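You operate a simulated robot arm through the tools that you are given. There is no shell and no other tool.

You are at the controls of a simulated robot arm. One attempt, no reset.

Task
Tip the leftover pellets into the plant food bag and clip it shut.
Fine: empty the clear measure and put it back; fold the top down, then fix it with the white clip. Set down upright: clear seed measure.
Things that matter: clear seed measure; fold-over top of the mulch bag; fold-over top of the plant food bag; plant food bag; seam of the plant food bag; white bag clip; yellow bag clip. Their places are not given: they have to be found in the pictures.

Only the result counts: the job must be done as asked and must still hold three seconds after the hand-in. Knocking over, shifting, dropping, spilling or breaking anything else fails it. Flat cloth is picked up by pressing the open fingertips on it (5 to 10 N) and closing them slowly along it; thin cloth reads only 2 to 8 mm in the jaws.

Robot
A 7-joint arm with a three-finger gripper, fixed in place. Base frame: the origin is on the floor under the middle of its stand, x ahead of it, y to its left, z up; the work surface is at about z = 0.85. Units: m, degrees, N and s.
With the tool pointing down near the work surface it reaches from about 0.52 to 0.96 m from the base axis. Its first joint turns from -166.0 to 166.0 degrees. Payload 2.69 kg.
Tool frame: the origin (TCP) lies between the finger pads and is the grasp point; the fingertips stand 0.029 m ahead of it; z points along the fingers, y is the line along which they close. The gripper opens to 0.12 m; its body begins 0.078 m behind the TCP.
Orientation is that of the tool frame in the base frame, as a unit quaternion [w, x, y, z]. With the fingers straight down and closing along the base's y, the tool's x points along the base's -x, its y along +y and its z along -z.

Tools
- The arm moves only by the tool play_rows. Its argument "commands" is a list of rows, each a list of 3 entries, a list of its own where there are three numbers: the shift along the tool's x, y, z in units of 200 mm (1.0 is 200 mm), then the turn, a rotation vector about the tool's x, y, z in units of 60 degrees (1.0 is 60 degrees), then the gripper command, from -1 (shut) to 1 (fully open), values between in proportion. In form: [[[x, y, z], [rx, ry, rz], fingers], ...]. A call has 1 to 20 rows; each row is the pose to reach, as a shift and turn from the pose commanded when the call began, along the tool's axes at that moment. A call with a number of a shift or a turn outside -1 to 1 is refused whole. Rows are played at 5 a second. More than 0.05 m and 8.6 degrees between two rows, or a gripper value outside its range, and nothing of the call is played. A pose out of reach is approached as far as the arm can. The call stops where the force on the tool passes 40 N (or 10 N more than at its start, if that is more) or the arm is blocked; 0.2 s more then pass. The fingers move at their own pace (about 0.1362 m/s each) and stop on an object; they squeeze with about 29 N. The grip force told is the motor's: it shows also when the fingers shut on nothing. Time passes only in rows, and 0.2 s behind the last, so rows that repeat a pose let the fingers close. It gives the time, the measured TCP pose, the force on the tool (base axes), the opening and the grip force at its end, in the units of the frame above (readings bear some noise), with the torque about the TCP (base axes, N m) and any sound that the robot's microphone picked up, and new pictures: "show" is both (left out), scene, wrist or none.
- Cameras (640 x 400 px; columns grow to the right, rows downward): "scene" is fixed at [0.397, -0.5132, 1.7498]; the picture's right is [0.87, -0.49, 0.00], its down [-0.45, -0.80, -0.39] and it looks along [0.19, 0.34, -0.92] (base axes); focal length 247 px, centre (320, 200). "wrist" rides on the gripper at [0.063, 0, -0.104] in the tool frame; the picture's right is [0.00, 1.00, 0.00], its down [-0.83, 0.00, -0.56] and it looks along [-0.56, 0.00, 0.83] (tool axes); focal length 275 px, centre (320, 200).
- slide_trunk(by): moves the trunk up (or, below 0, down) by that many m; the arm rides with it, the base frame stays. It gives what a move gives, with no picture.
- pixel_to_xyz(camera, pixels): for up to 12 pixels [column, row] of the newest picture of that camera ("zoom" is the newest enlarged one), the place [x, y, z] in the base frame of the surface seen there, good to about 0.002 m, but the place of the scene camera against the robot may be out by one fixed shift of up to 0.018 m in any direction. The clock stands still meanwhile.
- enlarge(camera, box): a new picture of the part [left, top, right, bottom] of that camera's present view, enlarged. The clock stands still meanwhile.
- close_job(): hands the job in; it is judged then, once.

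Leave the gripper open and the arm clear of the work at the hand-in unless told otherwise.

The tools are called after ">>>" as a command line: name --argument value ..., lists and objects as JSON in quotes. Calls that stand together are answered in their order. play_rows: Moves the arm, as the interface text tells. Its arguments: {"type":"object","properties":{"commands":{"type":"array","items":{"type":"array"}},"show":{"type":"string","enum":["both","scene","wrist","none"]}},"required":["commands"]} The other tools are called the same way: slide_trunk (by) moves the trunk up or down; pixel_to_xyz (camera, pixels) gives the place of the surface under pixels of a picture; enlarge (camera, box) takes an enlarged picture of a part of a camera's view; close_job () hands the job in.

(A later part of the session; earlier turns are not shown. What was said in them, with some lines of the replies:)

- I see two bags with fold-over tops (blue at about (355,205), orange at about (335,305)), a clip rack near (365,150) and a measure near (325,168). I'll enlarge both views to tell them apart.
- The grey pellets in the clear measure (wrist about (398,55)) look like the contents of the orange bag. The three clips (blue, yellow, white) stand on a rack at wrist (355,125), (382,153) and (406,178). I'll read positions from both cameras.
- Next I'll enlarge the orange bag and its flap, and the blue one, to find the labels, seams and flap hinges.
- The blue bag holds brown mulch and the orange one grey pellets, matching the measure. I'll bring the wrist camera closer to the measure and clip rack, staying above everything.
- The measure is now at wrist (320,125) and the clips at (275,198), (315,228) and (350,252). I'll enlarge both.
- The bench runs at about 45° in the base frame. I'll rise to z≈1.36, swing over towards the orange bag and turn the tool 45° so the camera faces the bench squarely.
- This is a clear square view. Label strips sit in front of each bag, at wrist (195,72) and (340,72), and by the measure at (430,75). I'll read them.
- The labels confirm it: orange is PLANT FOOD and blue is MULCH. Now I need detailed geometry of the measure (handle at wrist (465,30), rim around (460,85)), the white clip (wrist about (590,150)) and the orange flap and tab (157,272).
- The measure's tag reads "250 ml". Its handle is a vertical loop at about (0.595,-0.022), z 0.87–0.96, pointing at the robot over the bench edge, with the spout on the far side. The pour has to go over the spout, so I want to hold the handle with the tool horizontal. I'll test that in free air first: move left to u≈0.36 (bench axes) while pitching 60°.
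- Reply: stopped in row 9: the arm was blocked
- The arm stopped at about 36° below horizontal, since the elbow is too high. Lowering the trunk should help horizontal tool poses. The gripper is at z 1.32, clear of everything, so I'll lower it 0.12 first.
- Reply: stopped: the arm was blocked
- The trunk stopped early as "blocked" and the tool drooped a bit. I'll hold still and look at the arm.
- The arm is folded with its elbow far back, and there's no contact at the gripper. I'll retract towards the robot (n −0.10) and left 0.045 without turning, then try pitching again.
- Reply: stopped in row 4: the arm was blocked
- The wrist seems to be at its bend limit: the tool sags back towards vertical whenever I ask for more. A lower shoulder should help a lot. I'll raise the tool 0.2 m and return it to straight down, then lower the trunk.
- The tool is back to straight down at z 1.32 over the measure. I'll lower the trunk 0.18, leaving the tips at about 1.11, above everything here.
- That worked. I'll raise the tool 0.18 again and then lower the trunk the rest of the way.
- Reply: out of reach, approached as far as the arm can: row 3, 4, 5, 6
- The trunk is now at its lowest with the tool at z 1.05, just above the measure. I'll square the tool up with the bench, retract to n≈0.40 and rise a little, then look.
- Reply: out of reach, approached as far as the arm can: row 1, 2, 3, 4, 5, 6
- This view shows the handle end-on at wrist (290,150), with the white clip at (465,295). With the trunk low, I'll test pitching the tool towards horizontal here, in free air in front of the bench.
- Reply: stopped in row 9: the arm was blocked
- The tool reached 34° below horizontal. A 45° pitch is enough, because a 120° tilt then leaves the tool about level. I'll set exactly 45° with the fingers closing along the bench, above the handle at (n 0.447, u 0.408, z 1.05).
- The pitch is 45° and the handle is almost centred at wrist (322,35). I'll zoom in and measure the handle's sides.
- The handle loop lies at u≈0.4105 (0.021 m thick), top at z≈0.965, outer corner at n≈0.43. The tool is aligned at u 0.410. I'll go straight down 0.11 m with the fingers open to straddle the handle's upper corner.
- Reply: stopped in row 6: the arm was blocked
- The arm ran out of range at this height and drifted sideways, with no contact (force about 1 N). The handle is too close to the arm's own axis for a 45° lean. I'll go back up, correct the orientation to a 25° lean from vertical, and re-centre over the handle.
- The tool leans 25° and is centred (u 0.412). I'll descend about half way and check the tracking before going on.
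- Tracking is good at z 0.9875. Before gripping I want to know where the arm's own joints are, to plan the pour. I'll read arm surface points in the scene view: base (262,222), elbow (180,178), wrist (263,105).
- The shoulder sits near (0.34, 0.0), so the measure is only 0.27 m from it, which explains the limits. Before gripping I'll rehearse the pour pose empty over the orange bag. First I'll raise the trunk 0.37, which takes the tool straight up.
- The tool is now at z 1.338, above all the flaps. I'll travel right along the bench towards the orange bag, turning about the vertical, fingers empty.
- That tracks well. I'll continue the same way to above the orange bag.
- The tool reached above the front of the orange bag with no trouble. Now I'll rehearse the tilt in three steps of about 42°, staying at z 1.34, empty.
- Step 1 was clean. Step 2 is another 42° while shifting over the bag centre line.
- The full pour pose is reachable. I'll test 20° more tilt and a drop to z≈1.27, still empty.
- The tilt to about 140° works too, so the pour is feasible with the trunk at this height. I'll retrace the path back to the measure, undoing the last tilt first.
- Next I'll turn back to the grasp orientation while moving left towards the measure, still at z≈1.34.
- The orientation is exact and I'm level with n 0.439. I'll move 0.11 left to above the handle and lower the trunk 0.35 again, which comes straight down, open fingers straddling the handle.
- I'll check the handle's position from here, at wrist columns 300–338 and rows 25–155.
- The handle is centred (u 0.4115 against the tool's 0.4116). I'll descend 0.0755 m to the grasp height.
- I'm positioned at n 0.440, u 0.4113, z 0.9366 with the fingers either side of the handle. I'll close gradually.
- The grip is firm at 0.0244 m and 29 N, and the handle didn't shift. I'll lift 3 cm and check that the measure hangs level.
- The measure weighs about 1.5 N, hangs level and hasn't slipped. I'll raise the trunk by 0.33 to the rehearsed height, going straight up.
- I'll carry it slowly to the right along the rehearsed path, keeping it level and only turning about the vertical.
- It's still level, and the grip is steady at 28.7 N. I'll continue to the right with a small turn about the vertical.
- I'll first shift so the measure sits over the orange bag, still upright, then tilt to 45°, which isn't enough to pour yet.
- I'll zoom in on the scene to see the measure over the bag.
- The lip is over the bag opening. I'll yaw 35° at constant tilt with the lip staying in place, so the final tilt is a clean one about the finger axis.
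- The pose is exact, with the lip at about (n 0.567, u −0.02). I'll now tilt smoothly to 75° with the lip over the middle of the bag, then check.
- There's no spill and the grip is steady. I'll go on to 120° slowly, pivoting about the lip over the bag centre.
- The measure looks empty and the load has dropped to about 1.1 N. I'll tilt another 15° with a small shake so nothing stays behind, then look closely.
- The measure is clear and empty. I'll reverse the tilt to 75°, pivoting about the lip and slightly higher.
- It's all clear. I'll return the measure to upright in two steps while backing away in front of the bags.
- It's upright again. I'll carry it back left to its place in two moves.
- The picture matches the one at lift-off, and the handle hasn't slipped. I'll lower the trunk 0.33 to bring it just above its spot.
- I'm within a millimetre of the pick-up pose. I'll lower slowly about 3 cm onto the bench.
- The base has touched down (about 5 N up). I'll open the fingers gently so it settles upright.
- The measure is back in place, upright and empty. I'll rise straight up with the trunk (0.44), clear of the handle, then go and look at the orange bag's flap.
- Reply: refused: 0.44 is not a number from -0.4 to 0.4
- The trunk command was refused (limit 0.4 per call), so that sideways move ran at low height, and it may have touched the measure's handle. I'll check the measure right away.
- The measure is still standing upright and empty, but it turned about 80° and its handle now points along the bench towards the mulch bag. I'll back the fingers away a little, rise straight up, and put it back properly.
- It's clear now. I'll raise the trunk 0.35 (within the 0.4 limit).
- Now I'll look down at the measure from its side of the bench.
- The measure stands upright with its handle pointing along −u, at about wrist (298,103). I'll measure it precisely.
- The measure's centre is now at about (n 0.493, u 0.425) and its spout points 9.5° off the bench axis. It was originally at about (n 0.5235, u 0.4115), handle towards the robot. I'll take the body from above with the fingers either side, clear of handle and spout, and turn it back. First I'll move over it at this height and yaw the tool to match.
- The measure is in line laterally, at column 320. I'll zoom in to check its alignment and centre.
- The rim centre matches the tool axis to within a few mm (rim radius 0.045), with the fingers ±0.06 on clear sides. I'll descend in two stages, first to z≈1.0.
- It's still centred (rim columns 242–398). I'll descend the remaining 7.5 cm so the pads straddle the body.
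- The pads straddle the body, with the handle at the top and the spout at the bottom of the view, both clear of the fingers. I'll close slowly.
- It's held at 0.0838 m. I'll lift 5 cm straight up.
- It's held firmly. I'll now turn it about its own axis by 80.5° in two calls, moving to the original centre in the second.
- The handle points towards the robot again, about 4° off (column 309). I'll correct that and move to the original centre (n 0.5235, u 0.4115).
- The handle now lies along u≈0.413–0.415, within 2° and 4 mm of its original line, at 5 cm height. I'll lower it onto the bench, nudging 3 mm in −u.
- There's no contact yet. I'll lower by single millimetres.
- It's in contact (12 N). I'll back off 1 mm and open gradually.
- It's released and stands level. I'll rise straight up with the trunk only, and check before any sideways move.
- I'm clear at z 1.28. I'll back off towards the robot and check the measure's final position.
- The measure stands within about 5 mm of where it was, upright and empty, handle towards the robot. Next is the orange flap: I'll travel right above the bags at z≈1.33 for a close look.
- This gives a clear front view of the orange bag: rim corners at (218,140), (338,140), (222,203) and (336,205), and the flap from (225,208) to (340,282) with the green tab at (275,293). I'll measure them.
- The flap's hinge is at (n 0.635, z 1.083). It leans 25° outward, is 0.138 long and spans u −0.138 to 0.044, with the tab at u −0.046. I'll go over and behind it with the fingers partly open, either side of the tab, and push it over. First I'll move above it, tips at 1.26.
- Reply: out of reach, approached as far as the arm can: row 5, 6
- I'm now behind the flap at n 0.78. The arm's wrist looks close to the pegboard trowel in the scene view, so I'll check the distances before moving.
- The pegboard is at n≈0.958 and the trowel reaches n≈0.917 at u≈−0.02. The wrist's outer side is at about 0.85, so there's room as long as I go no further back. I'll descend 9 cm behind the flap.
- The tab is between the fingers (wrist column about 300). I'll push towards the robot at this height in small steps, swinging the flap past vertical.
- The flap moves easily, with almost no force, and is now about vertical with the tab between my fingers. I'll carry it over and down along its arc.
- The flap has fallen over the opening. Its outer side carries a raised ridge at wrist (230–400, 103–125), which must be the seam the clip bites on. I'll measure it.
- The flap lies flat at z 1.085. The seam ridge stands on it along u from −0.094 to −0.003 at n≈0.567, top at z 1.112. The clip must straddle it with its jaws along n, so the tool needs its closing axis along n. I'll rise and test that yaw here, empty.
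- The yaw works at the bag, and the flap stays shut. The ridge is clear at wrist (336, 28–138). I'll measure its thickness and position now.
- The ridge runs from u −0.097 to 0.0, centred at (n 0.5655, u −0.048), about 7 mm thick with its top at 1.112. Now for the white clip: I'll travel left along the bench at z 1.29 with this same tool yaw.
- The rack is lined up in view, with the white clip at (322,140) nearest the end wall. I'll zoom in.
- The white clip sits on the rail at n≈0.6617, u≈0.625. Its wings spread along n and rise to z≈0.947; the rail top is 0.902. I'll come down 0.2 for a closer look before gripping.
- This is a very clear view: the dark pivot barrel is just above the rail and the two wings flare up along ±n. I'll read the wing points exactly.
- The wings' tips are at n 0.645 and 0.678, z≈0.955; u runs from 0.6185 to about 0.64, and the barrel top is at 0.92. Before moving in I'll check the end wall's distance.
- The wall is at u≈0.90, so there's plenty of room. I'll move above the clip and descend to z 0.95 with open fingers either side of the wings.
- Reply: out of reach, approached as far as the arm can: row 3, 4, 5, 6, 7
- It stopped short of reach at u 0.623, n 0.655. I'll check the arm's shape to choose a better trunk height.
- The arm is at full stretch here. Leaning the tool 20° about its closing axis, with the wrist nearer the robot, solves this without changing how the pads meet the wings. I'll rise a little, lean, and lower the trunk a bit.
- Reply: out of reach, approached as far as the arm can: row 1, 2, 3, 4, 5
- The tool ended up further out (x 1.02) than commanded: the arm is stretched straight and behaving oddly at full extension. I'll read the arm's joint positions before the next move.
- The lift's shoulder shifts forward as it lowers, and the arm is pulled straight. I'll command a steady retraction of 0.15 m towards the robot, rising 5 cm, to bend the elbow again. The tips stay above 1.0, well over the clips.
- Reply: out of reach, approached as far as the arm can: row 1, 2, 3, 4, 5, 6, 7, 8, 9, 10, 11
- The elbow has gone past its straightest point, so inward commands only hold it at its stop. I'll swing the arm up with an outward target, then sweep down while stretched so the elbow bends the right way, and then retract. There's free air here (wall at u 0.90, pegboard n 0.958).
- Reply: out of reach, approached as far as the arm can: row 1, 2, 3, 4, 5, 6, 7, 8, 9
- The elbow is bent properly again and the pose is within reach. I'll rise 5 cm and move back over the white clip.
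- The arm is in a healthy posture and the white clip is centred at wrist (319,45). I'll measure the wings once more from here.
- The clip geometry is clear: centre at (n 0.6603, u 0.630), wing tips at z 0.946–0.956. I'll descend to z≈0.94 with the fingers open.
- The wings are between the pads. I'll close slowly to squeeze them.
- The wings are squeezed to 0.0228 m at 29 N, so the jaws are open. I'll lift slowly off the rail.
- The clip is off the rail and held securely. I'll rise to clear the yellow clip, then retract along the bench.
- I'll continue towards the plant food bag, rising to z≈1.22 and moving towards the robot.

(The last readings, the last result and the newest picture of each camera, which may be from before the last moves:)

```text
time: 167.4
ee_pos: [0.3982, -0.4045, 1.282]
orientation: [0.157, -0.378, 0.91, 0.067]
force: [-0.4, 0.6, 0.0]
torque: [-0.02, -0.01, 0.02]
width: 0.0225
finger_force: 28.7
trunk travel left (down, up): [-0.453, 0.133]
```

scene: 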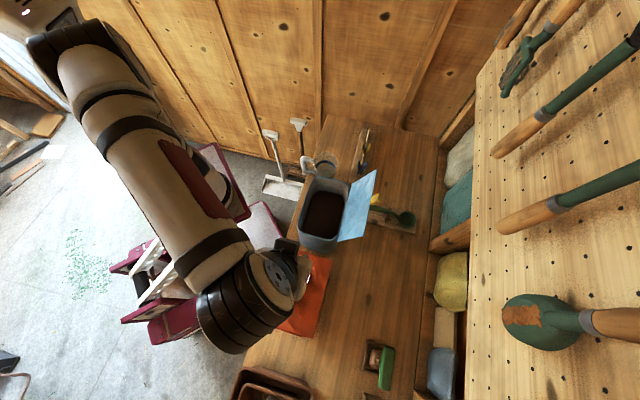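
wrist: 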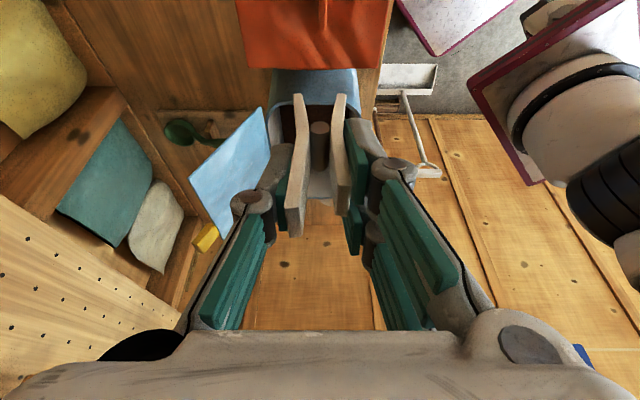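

The ridge is visible at wrist (323, 0–35), just ahead of the held clip at (320,130). I'll measure it once more from here.

>>> pixel_to_xyz --camera "wrist" --pixels '[[322, 5], [323, 15], [323, 25], [323, 32], [326, 15], [319, 15], [322, 33], [320, 125], [320, 140]]'

>>> enlarge --camera "wrist" --box '[260, 0, 380, 110]'

```text
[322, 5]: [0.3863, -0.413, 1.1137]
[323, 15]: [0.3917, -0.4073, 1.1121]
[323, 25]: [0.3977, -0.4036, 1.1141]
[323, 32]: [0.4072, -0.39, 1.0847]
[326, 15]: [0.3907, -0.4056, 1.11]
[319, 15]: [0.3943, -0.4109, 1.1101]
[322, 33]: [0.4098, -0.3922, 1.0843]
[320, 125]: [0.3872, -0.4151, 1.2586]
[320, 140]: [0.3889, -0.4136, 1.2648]
```

```text
3.64 times, centred on (320, 55) of wrist
```

zoom: 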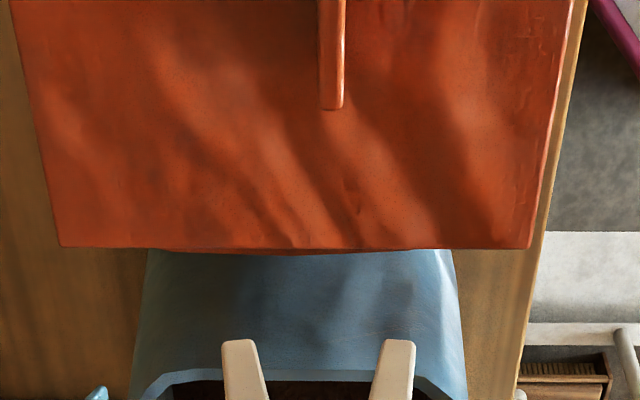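

The ridge centre is n≈0.566 and the clip's barrel is in line at 0.567. I'll move 0.04 along to the ridge's middle, shift 1.3 mm, and come down to just above it (jaw tips about 1.13).

>>> play_rows --commands '[[[0.06, 0.002, -0.022], [0, 0, 0], -1], [[0.12, 0.004, -0.045], [0, 0, 0], -1], [[0.186, 0.0065, -0.068], [0, 0, 0], -1], [[0.22, 0.0065, 0.04], [0, 0, 0], -1], [[0.25, 0.0065, 0.14], [0, 0, 0], -1], [[0.29, 0.0065, 0.24], [0, 0, 0], -1], [[0.325, 0.0065, 0.34], [0, 0, 0], -1], [[0.35, 0.0065, 0.388], [0, 0, 0], -1], [[0.35, 0.0065, 0.388], [0, 0, 0], -1]]' --show "both"

>>> enlarge --camera "wrist" --box '[240, 0, 400, 160]'

```text
time: 169.4
ee_pos: [0.3698, -0.4332, 1.185]
orientation: [0.158, -0.378, 0.91, 0.067]
force: [-0.6, -0.1, -0.7]
torque: [-0.03, -0.01, 0.03]
width: 0.0226
finger_force: 28.9
trunk travel left (down, up): [-0.453, 0.133]
```

scene: 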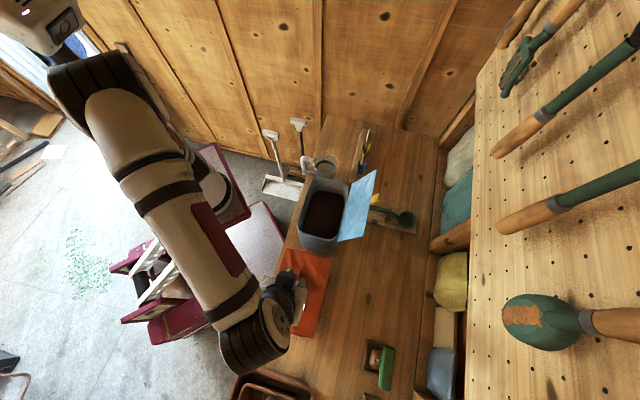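
wrist: 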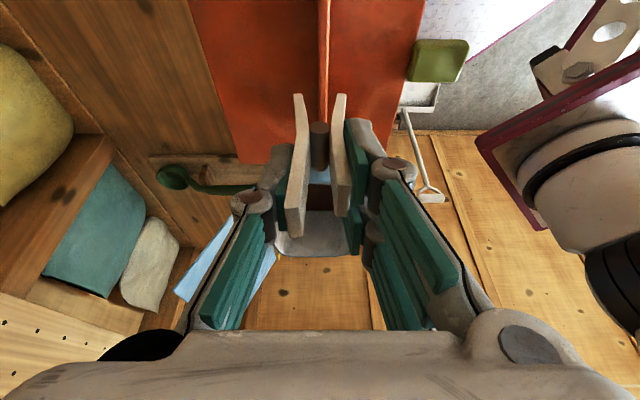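

```text
2.50 times, centred on (320, 80) of wrist
```

zoom: 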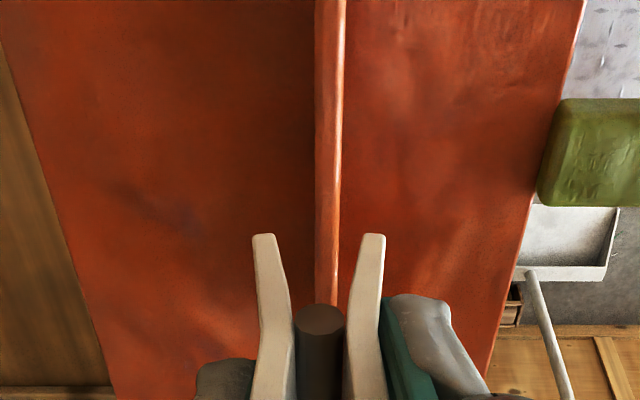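

The open jaws straddle the ridge, which sits 2–2.5 mm towards the robot side of their middle (zoom x 330 against 319). I'll correct 2.5 mm and lower about 4 cm, the same depth as on the rail.

>>> play_rows --commands '[[[0, 0.0125, 0], [0, 0, 0], -1], [[0, 0.0125, 0], [0, 0, 0], -1], [[0.015, 0.0125, 0.04], [0, 0, 0], -1], [[0.03, 0.0125, 0.08], [0, 0, 0], -1], [[0.03, 0.0125, 0.08], [0, 0, 0], -1]]' --show "wrist"

>>> enlarge --camera "wrist" --box '[240, 0, 400, 160]'

```text
time: 170.7
ee_pos: [0.3679, -0.4308, 1.168]
orientation: [0.157, -0.377, 0.91, 0.067]
force: [-0.2, 0.0, -0.5]
torque: [-0.02, -0.03, 0.02]
width: 0.0228
finger_force: 29.5
trunk travel left (down, up): [-0.453, 0.133]
```

wrist: 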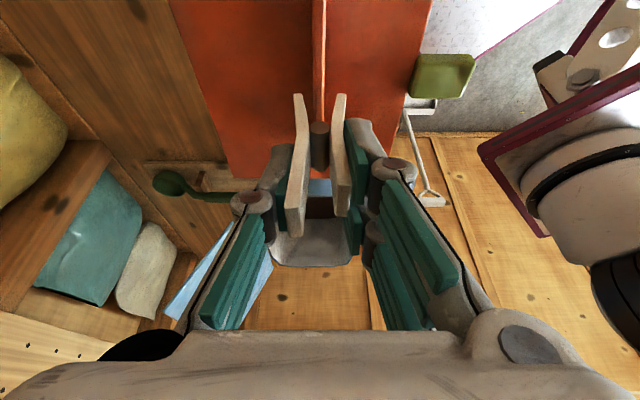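

```text
2.50 times, centred on (320, 80) of wrist
```

zoom: 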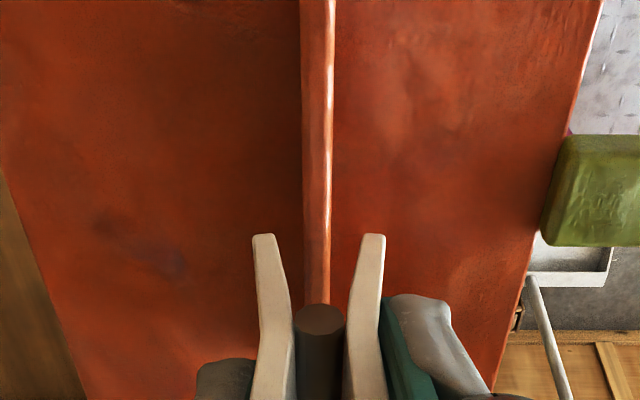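

The ridge is now centred between the jaws. I'll lower the last 2.2 cm slowly.

>>> play_rows --commands '[[[0.01, 0, 0.026], [0, 0, 0], -1], [[0.019, 0, 0.052], [0, 0, 0], -1], [[0.028, 0, 0.078], [0, 0, 0], -1], [[0.037, 0, 0.1], [0, 0, 0], -1], [[0.037, 0, 0.1], [0, 0, 0], -1]]' --show "wrist"

>>> enlarge --camera "wrist" --box '[240, 0, 400, 160]'

```text
time: 171.8
ee_pos: [0.3678, -0.4292, 1.1461]
orientation: [0.158, -0.377, 0.91, 0.068]
force: [-0.8, -0.4, -0.6]
torque: [0.01, -0.01, 0.07]
width: 0.0227
finger_force: 29.1
trunk travel left (down, up): [-0.453, 0.133]
```

wrist: 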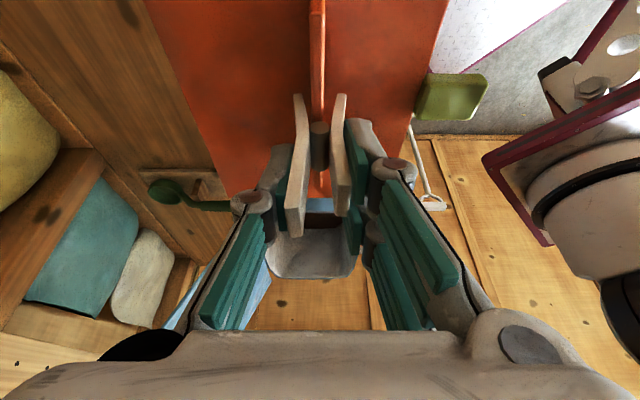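

```text
2.50 times, centred on (320, 80) of wrist
```

zoom: 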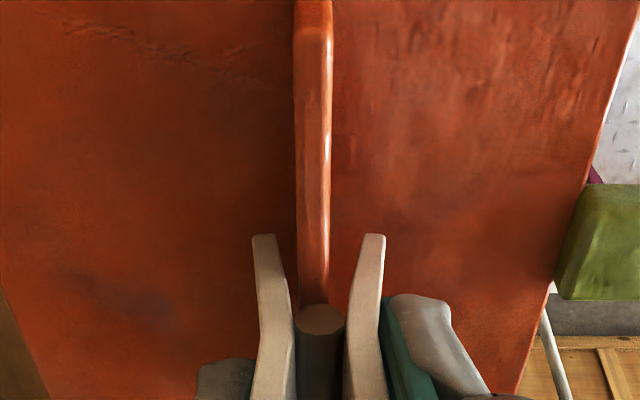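

There's no contact force, and the ridge runs under the barrel between the jaws. I'll open the fingers slowly so the clip clamps the seam.

>>> play_rows --commands '[[[0, 0, 0], [0, 0, 0], -0.6], [[0, 0, 0], [0, 0, 0], -0.55], [[0, 0, 0], [0, 0, 0], -0.5], [[0, 0, 0], [0, 0, 0], -0.45], [[0, 0, 0], [0, 0, 0], -0.4], [[0, 0, 0], [0, 0, 0], -0.3], [[0, 0, 0], [0, 0, 0], -0.1], [[0, 0, 0], [0, 0, 0], 0.2], [[0, 0, 0], [0, 0, 0], 0.4], [[0, 0, 0], [0, 0, 0], 0.4]]' --show "both"

>>> enlarge --camera "wrist" --box '[220, 40, 420, 240]'

```text
time: 174.1
ee_pos: [0.3677, -0.4298, 1.1466]
orientation: [0.157, -0.377, 0.91, 0.067]
force: [-0.6, -0.5, 0.7]
torque: [-0.02, 0.03, -0.02]
width: 0.0838
finger_force: 0.0
trunk travel left (down, up): [-0.453, 0.133]
```

scene: 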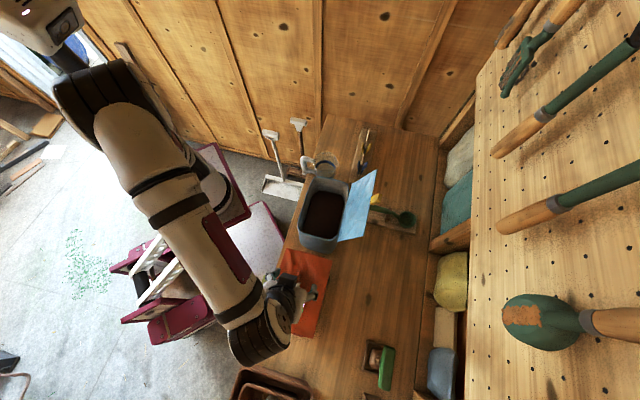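
wrist: 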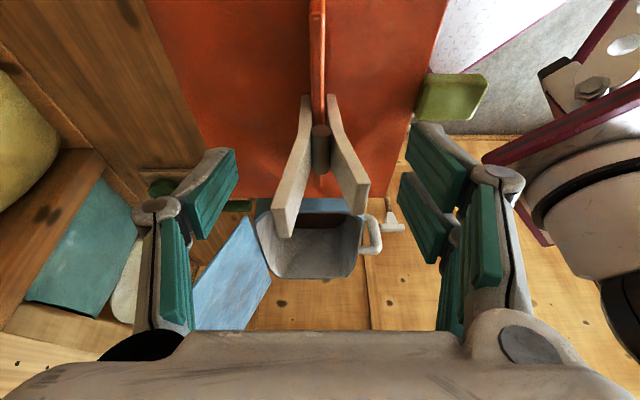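

```text
2.00 times, centred on (320, 140) of wrist
```

zoom: 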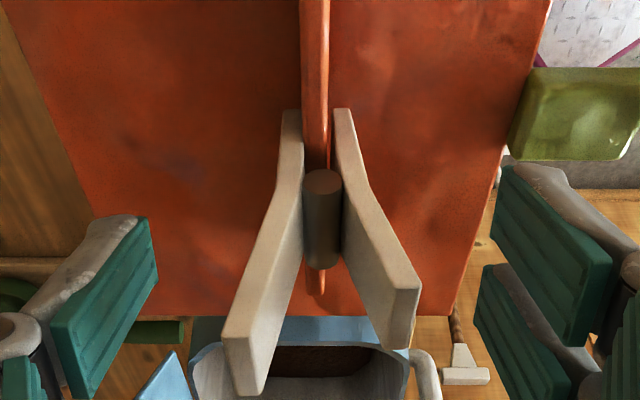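

The clip is clamped on the ridge with its wings sprung open. I'll open fully and rise straight up.

>>> play_rows --commands '[[[0, 0, 0], [0, 0, 0], 1], [[-0.05, 0, -0.14], [0, 0, 0], 1], [[-0.1, 0, -0.28], [0, 0, 0], 1], [[-0.155, 0, -0.42], [0, 0, 0], 1], [[-0.205, 0, -0.56], [0, 0, 0], 1], [[-0.2565, 0, -0.705], [0, 0, 0], 1], [[-0.2565, 0, -0.705], [0, 0, 0], 1]]' --show "both"

```text
time: 175.7
ee_pos: [0.3686, -0.4301, 1.2961]
orientation: [0.157, -0.378, 0.91, 0.067]
force: [0.3, 0.4, 0.2]
torque: [0.02, 0.03, 0.0]
width: 0.1201
finger_force: 0.2
trunk travel left (down, up): [-0.453, 0.133]
```

scene: 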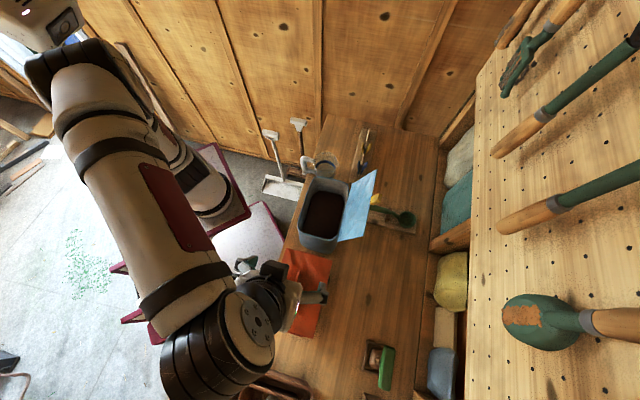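
wrist: 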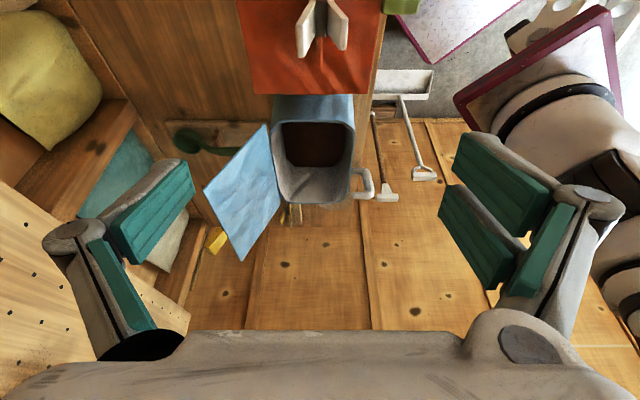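

The clip stays on the seam. I'll move the arm clear, left and towards the robot, and take a final look.

>>> play_rows --commands '[[[-0.12, 0.06, 0.009], [0, 0, 0], 1], [[-0.23, 0.125, 0.018], [0, 0, 0], 1], [[-0.35, 0.19, 0.027], [0, 0, 0], 1], [[-0.47, 0.25, 0.036], [0, 0, 0], 1], [[-0.58, 0.31, 0.046], [0, 0, 0], 1], [[-0.7, 0.375, 0.055], [0, 0, 0], 1], [[-0.82, 0.44, 0.064], [0, 0, 0], 1], [[-0.93, 0.5, 0.073], [0, 0, 0], 1], [[-0.93, 0.5, 0.073], [0, 0, 0], 1]]' --show "both"

>>> enlarge --camera "scene" --box '[240, 230, 390, 350]'

>>> enlarge --camera "scene" --box '[260, 110, 440, 250]'

```text
time: 177.7
ee_pos: [0.4248, -0.2314, 1.3457]
orientation: [0.157, -0.377, 0.91, 0.068]
force: [-0.4, 0.3, -0.3]
torque: [-0.01, 0.01, 0.01]
width: 0.1198
finger_force: 0.0
trunk travel left (down, up): [-0.453, 0.133]
```

scene: 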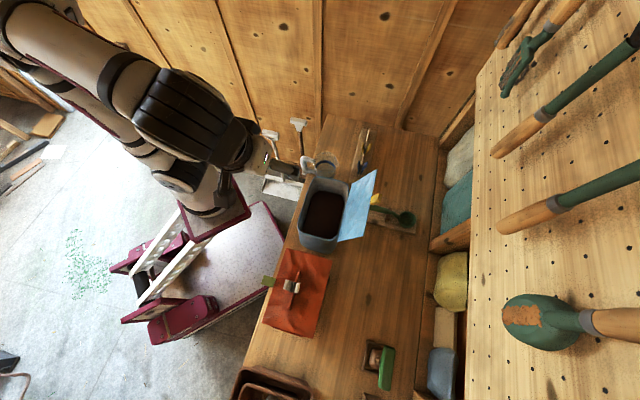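
wrist: 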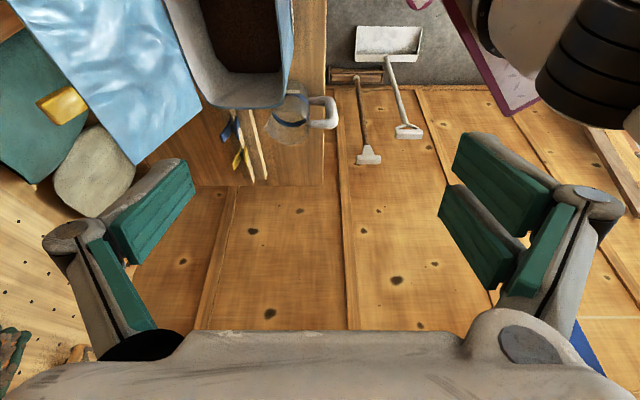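

```text
3.33 times, centred on (315, 290) of scene
```

zoom: 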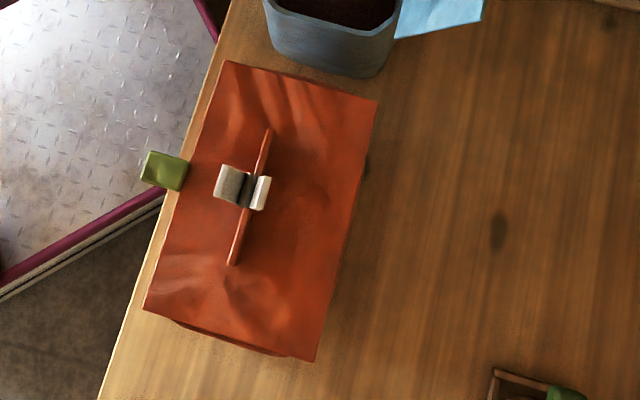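

```text
2.86 times, centred on (350, 180) of scene
```

zoom: 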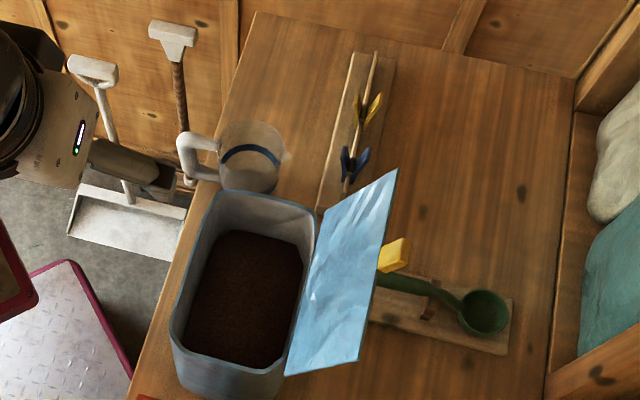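

Final state in the pictures: the flap is folded flat, the white clip is gripping the seam near its middle, the measure is upright and empty in its place, and the mulch bag and other clips are untouched, with no spilled pellets. I'll raise the arm a bit more, clear of the work, and check once more.

>>> play_rows --commands '[[[-0.05, 0.08, -0.12], [0, 0, 0], 1], [[-0.1, 0.16, -0.24], [0, 0, 0], 1], [[-0.15, 0.24, -0.36], [0, 0, 0], 1], [[-0.17, 0.3, -0.47], [0, 0, 0], 1], [[-0.17, 0.3, -0.47], [0, 0, 0], 1], [[-0.17, 0.3, -0.47], [0, 0, 0], 1], [[-0.17, 0.3, -0.47], [0, 0, 0], 1]]' --show "both"

>>> enlarge --camera "scene" --box '[260, 120, 370, 340]'

>>> pixel_to_xyz --camera "scene" --pixels '[[289, 286], [295, 286], [292, 287], [301, 268], [286, 308], [300, 300], [320, 165], [331, 150]]'

```text
time: 179.2
ee_pos: [0.3828, -0.1909, 1.4456]
orientation: [0.157, -0.378, 0.91, 0.067]
force: [0.7, 0.3, -0.2]
torque: [-0.03, -0.03, 0.01]
width: 0.1199
finger_force: 0.1
trunk travel left (down, up): [-0.453, 0.133]
```

scene: 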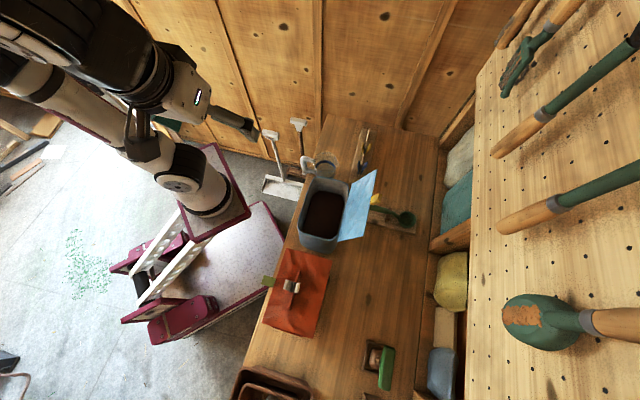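
wrist: 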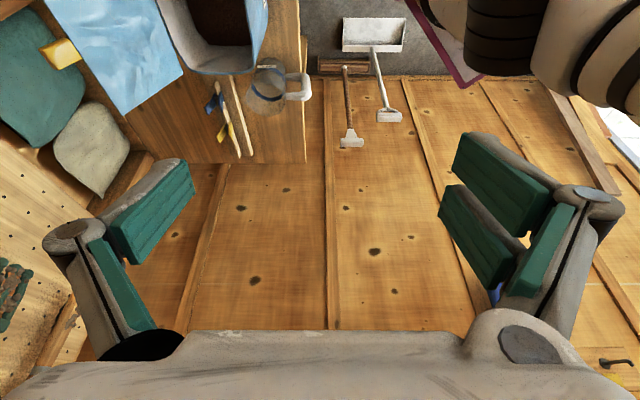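

```text
1.82 times, centred on (315, 230) of scene
```

zoom: 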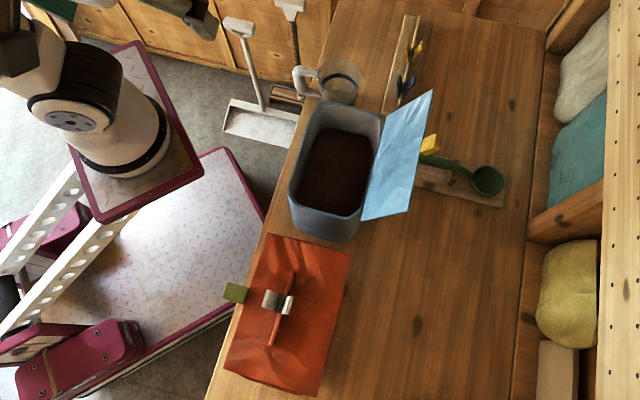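

```text
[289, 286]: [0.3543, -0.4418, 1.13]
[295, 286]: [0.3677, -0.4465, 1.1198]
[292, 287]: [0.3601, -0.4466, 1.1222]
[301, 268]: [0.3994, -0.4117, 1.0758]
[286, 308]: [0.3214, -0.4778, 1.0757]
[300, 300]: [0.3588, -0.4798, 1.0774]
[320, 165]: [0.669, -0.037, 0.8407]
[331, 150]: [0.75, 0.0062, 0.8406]
```

Everything holds: the clip is on the seam, the flap is shut, the measure is upright and empty in its place, the gripper is open and the arm is clear. I'm handing the job in.

>>> close_job

```text
The job is handed in.
```

The leftover pellets are in the plant food bag, its top is folded down, and the white clip is on the seam near the middle. I've handed the job in; the tool only confirmed receipt, so I don't know the verdict.

- **Pour:** the measure looked empty after the pour and a shake, and I saw no pellets outside the bag.
- **Measure:** it stands upright and empty, handle towards the robot, about 5 mm from where it started.
- **A slip on my side:** after setting the measure down, a trunk move I sent was refused. The sideways move after it then ran at bench height and pushed the measure's handle. The measure stayed upright but turned about 80°, so I picked it up again and put it back.
- **Everything else:** in the last pictures the mulch bag, the yellow and blue clips and the other items look undisturbed. The gripper is open and the arm is clear of the work.
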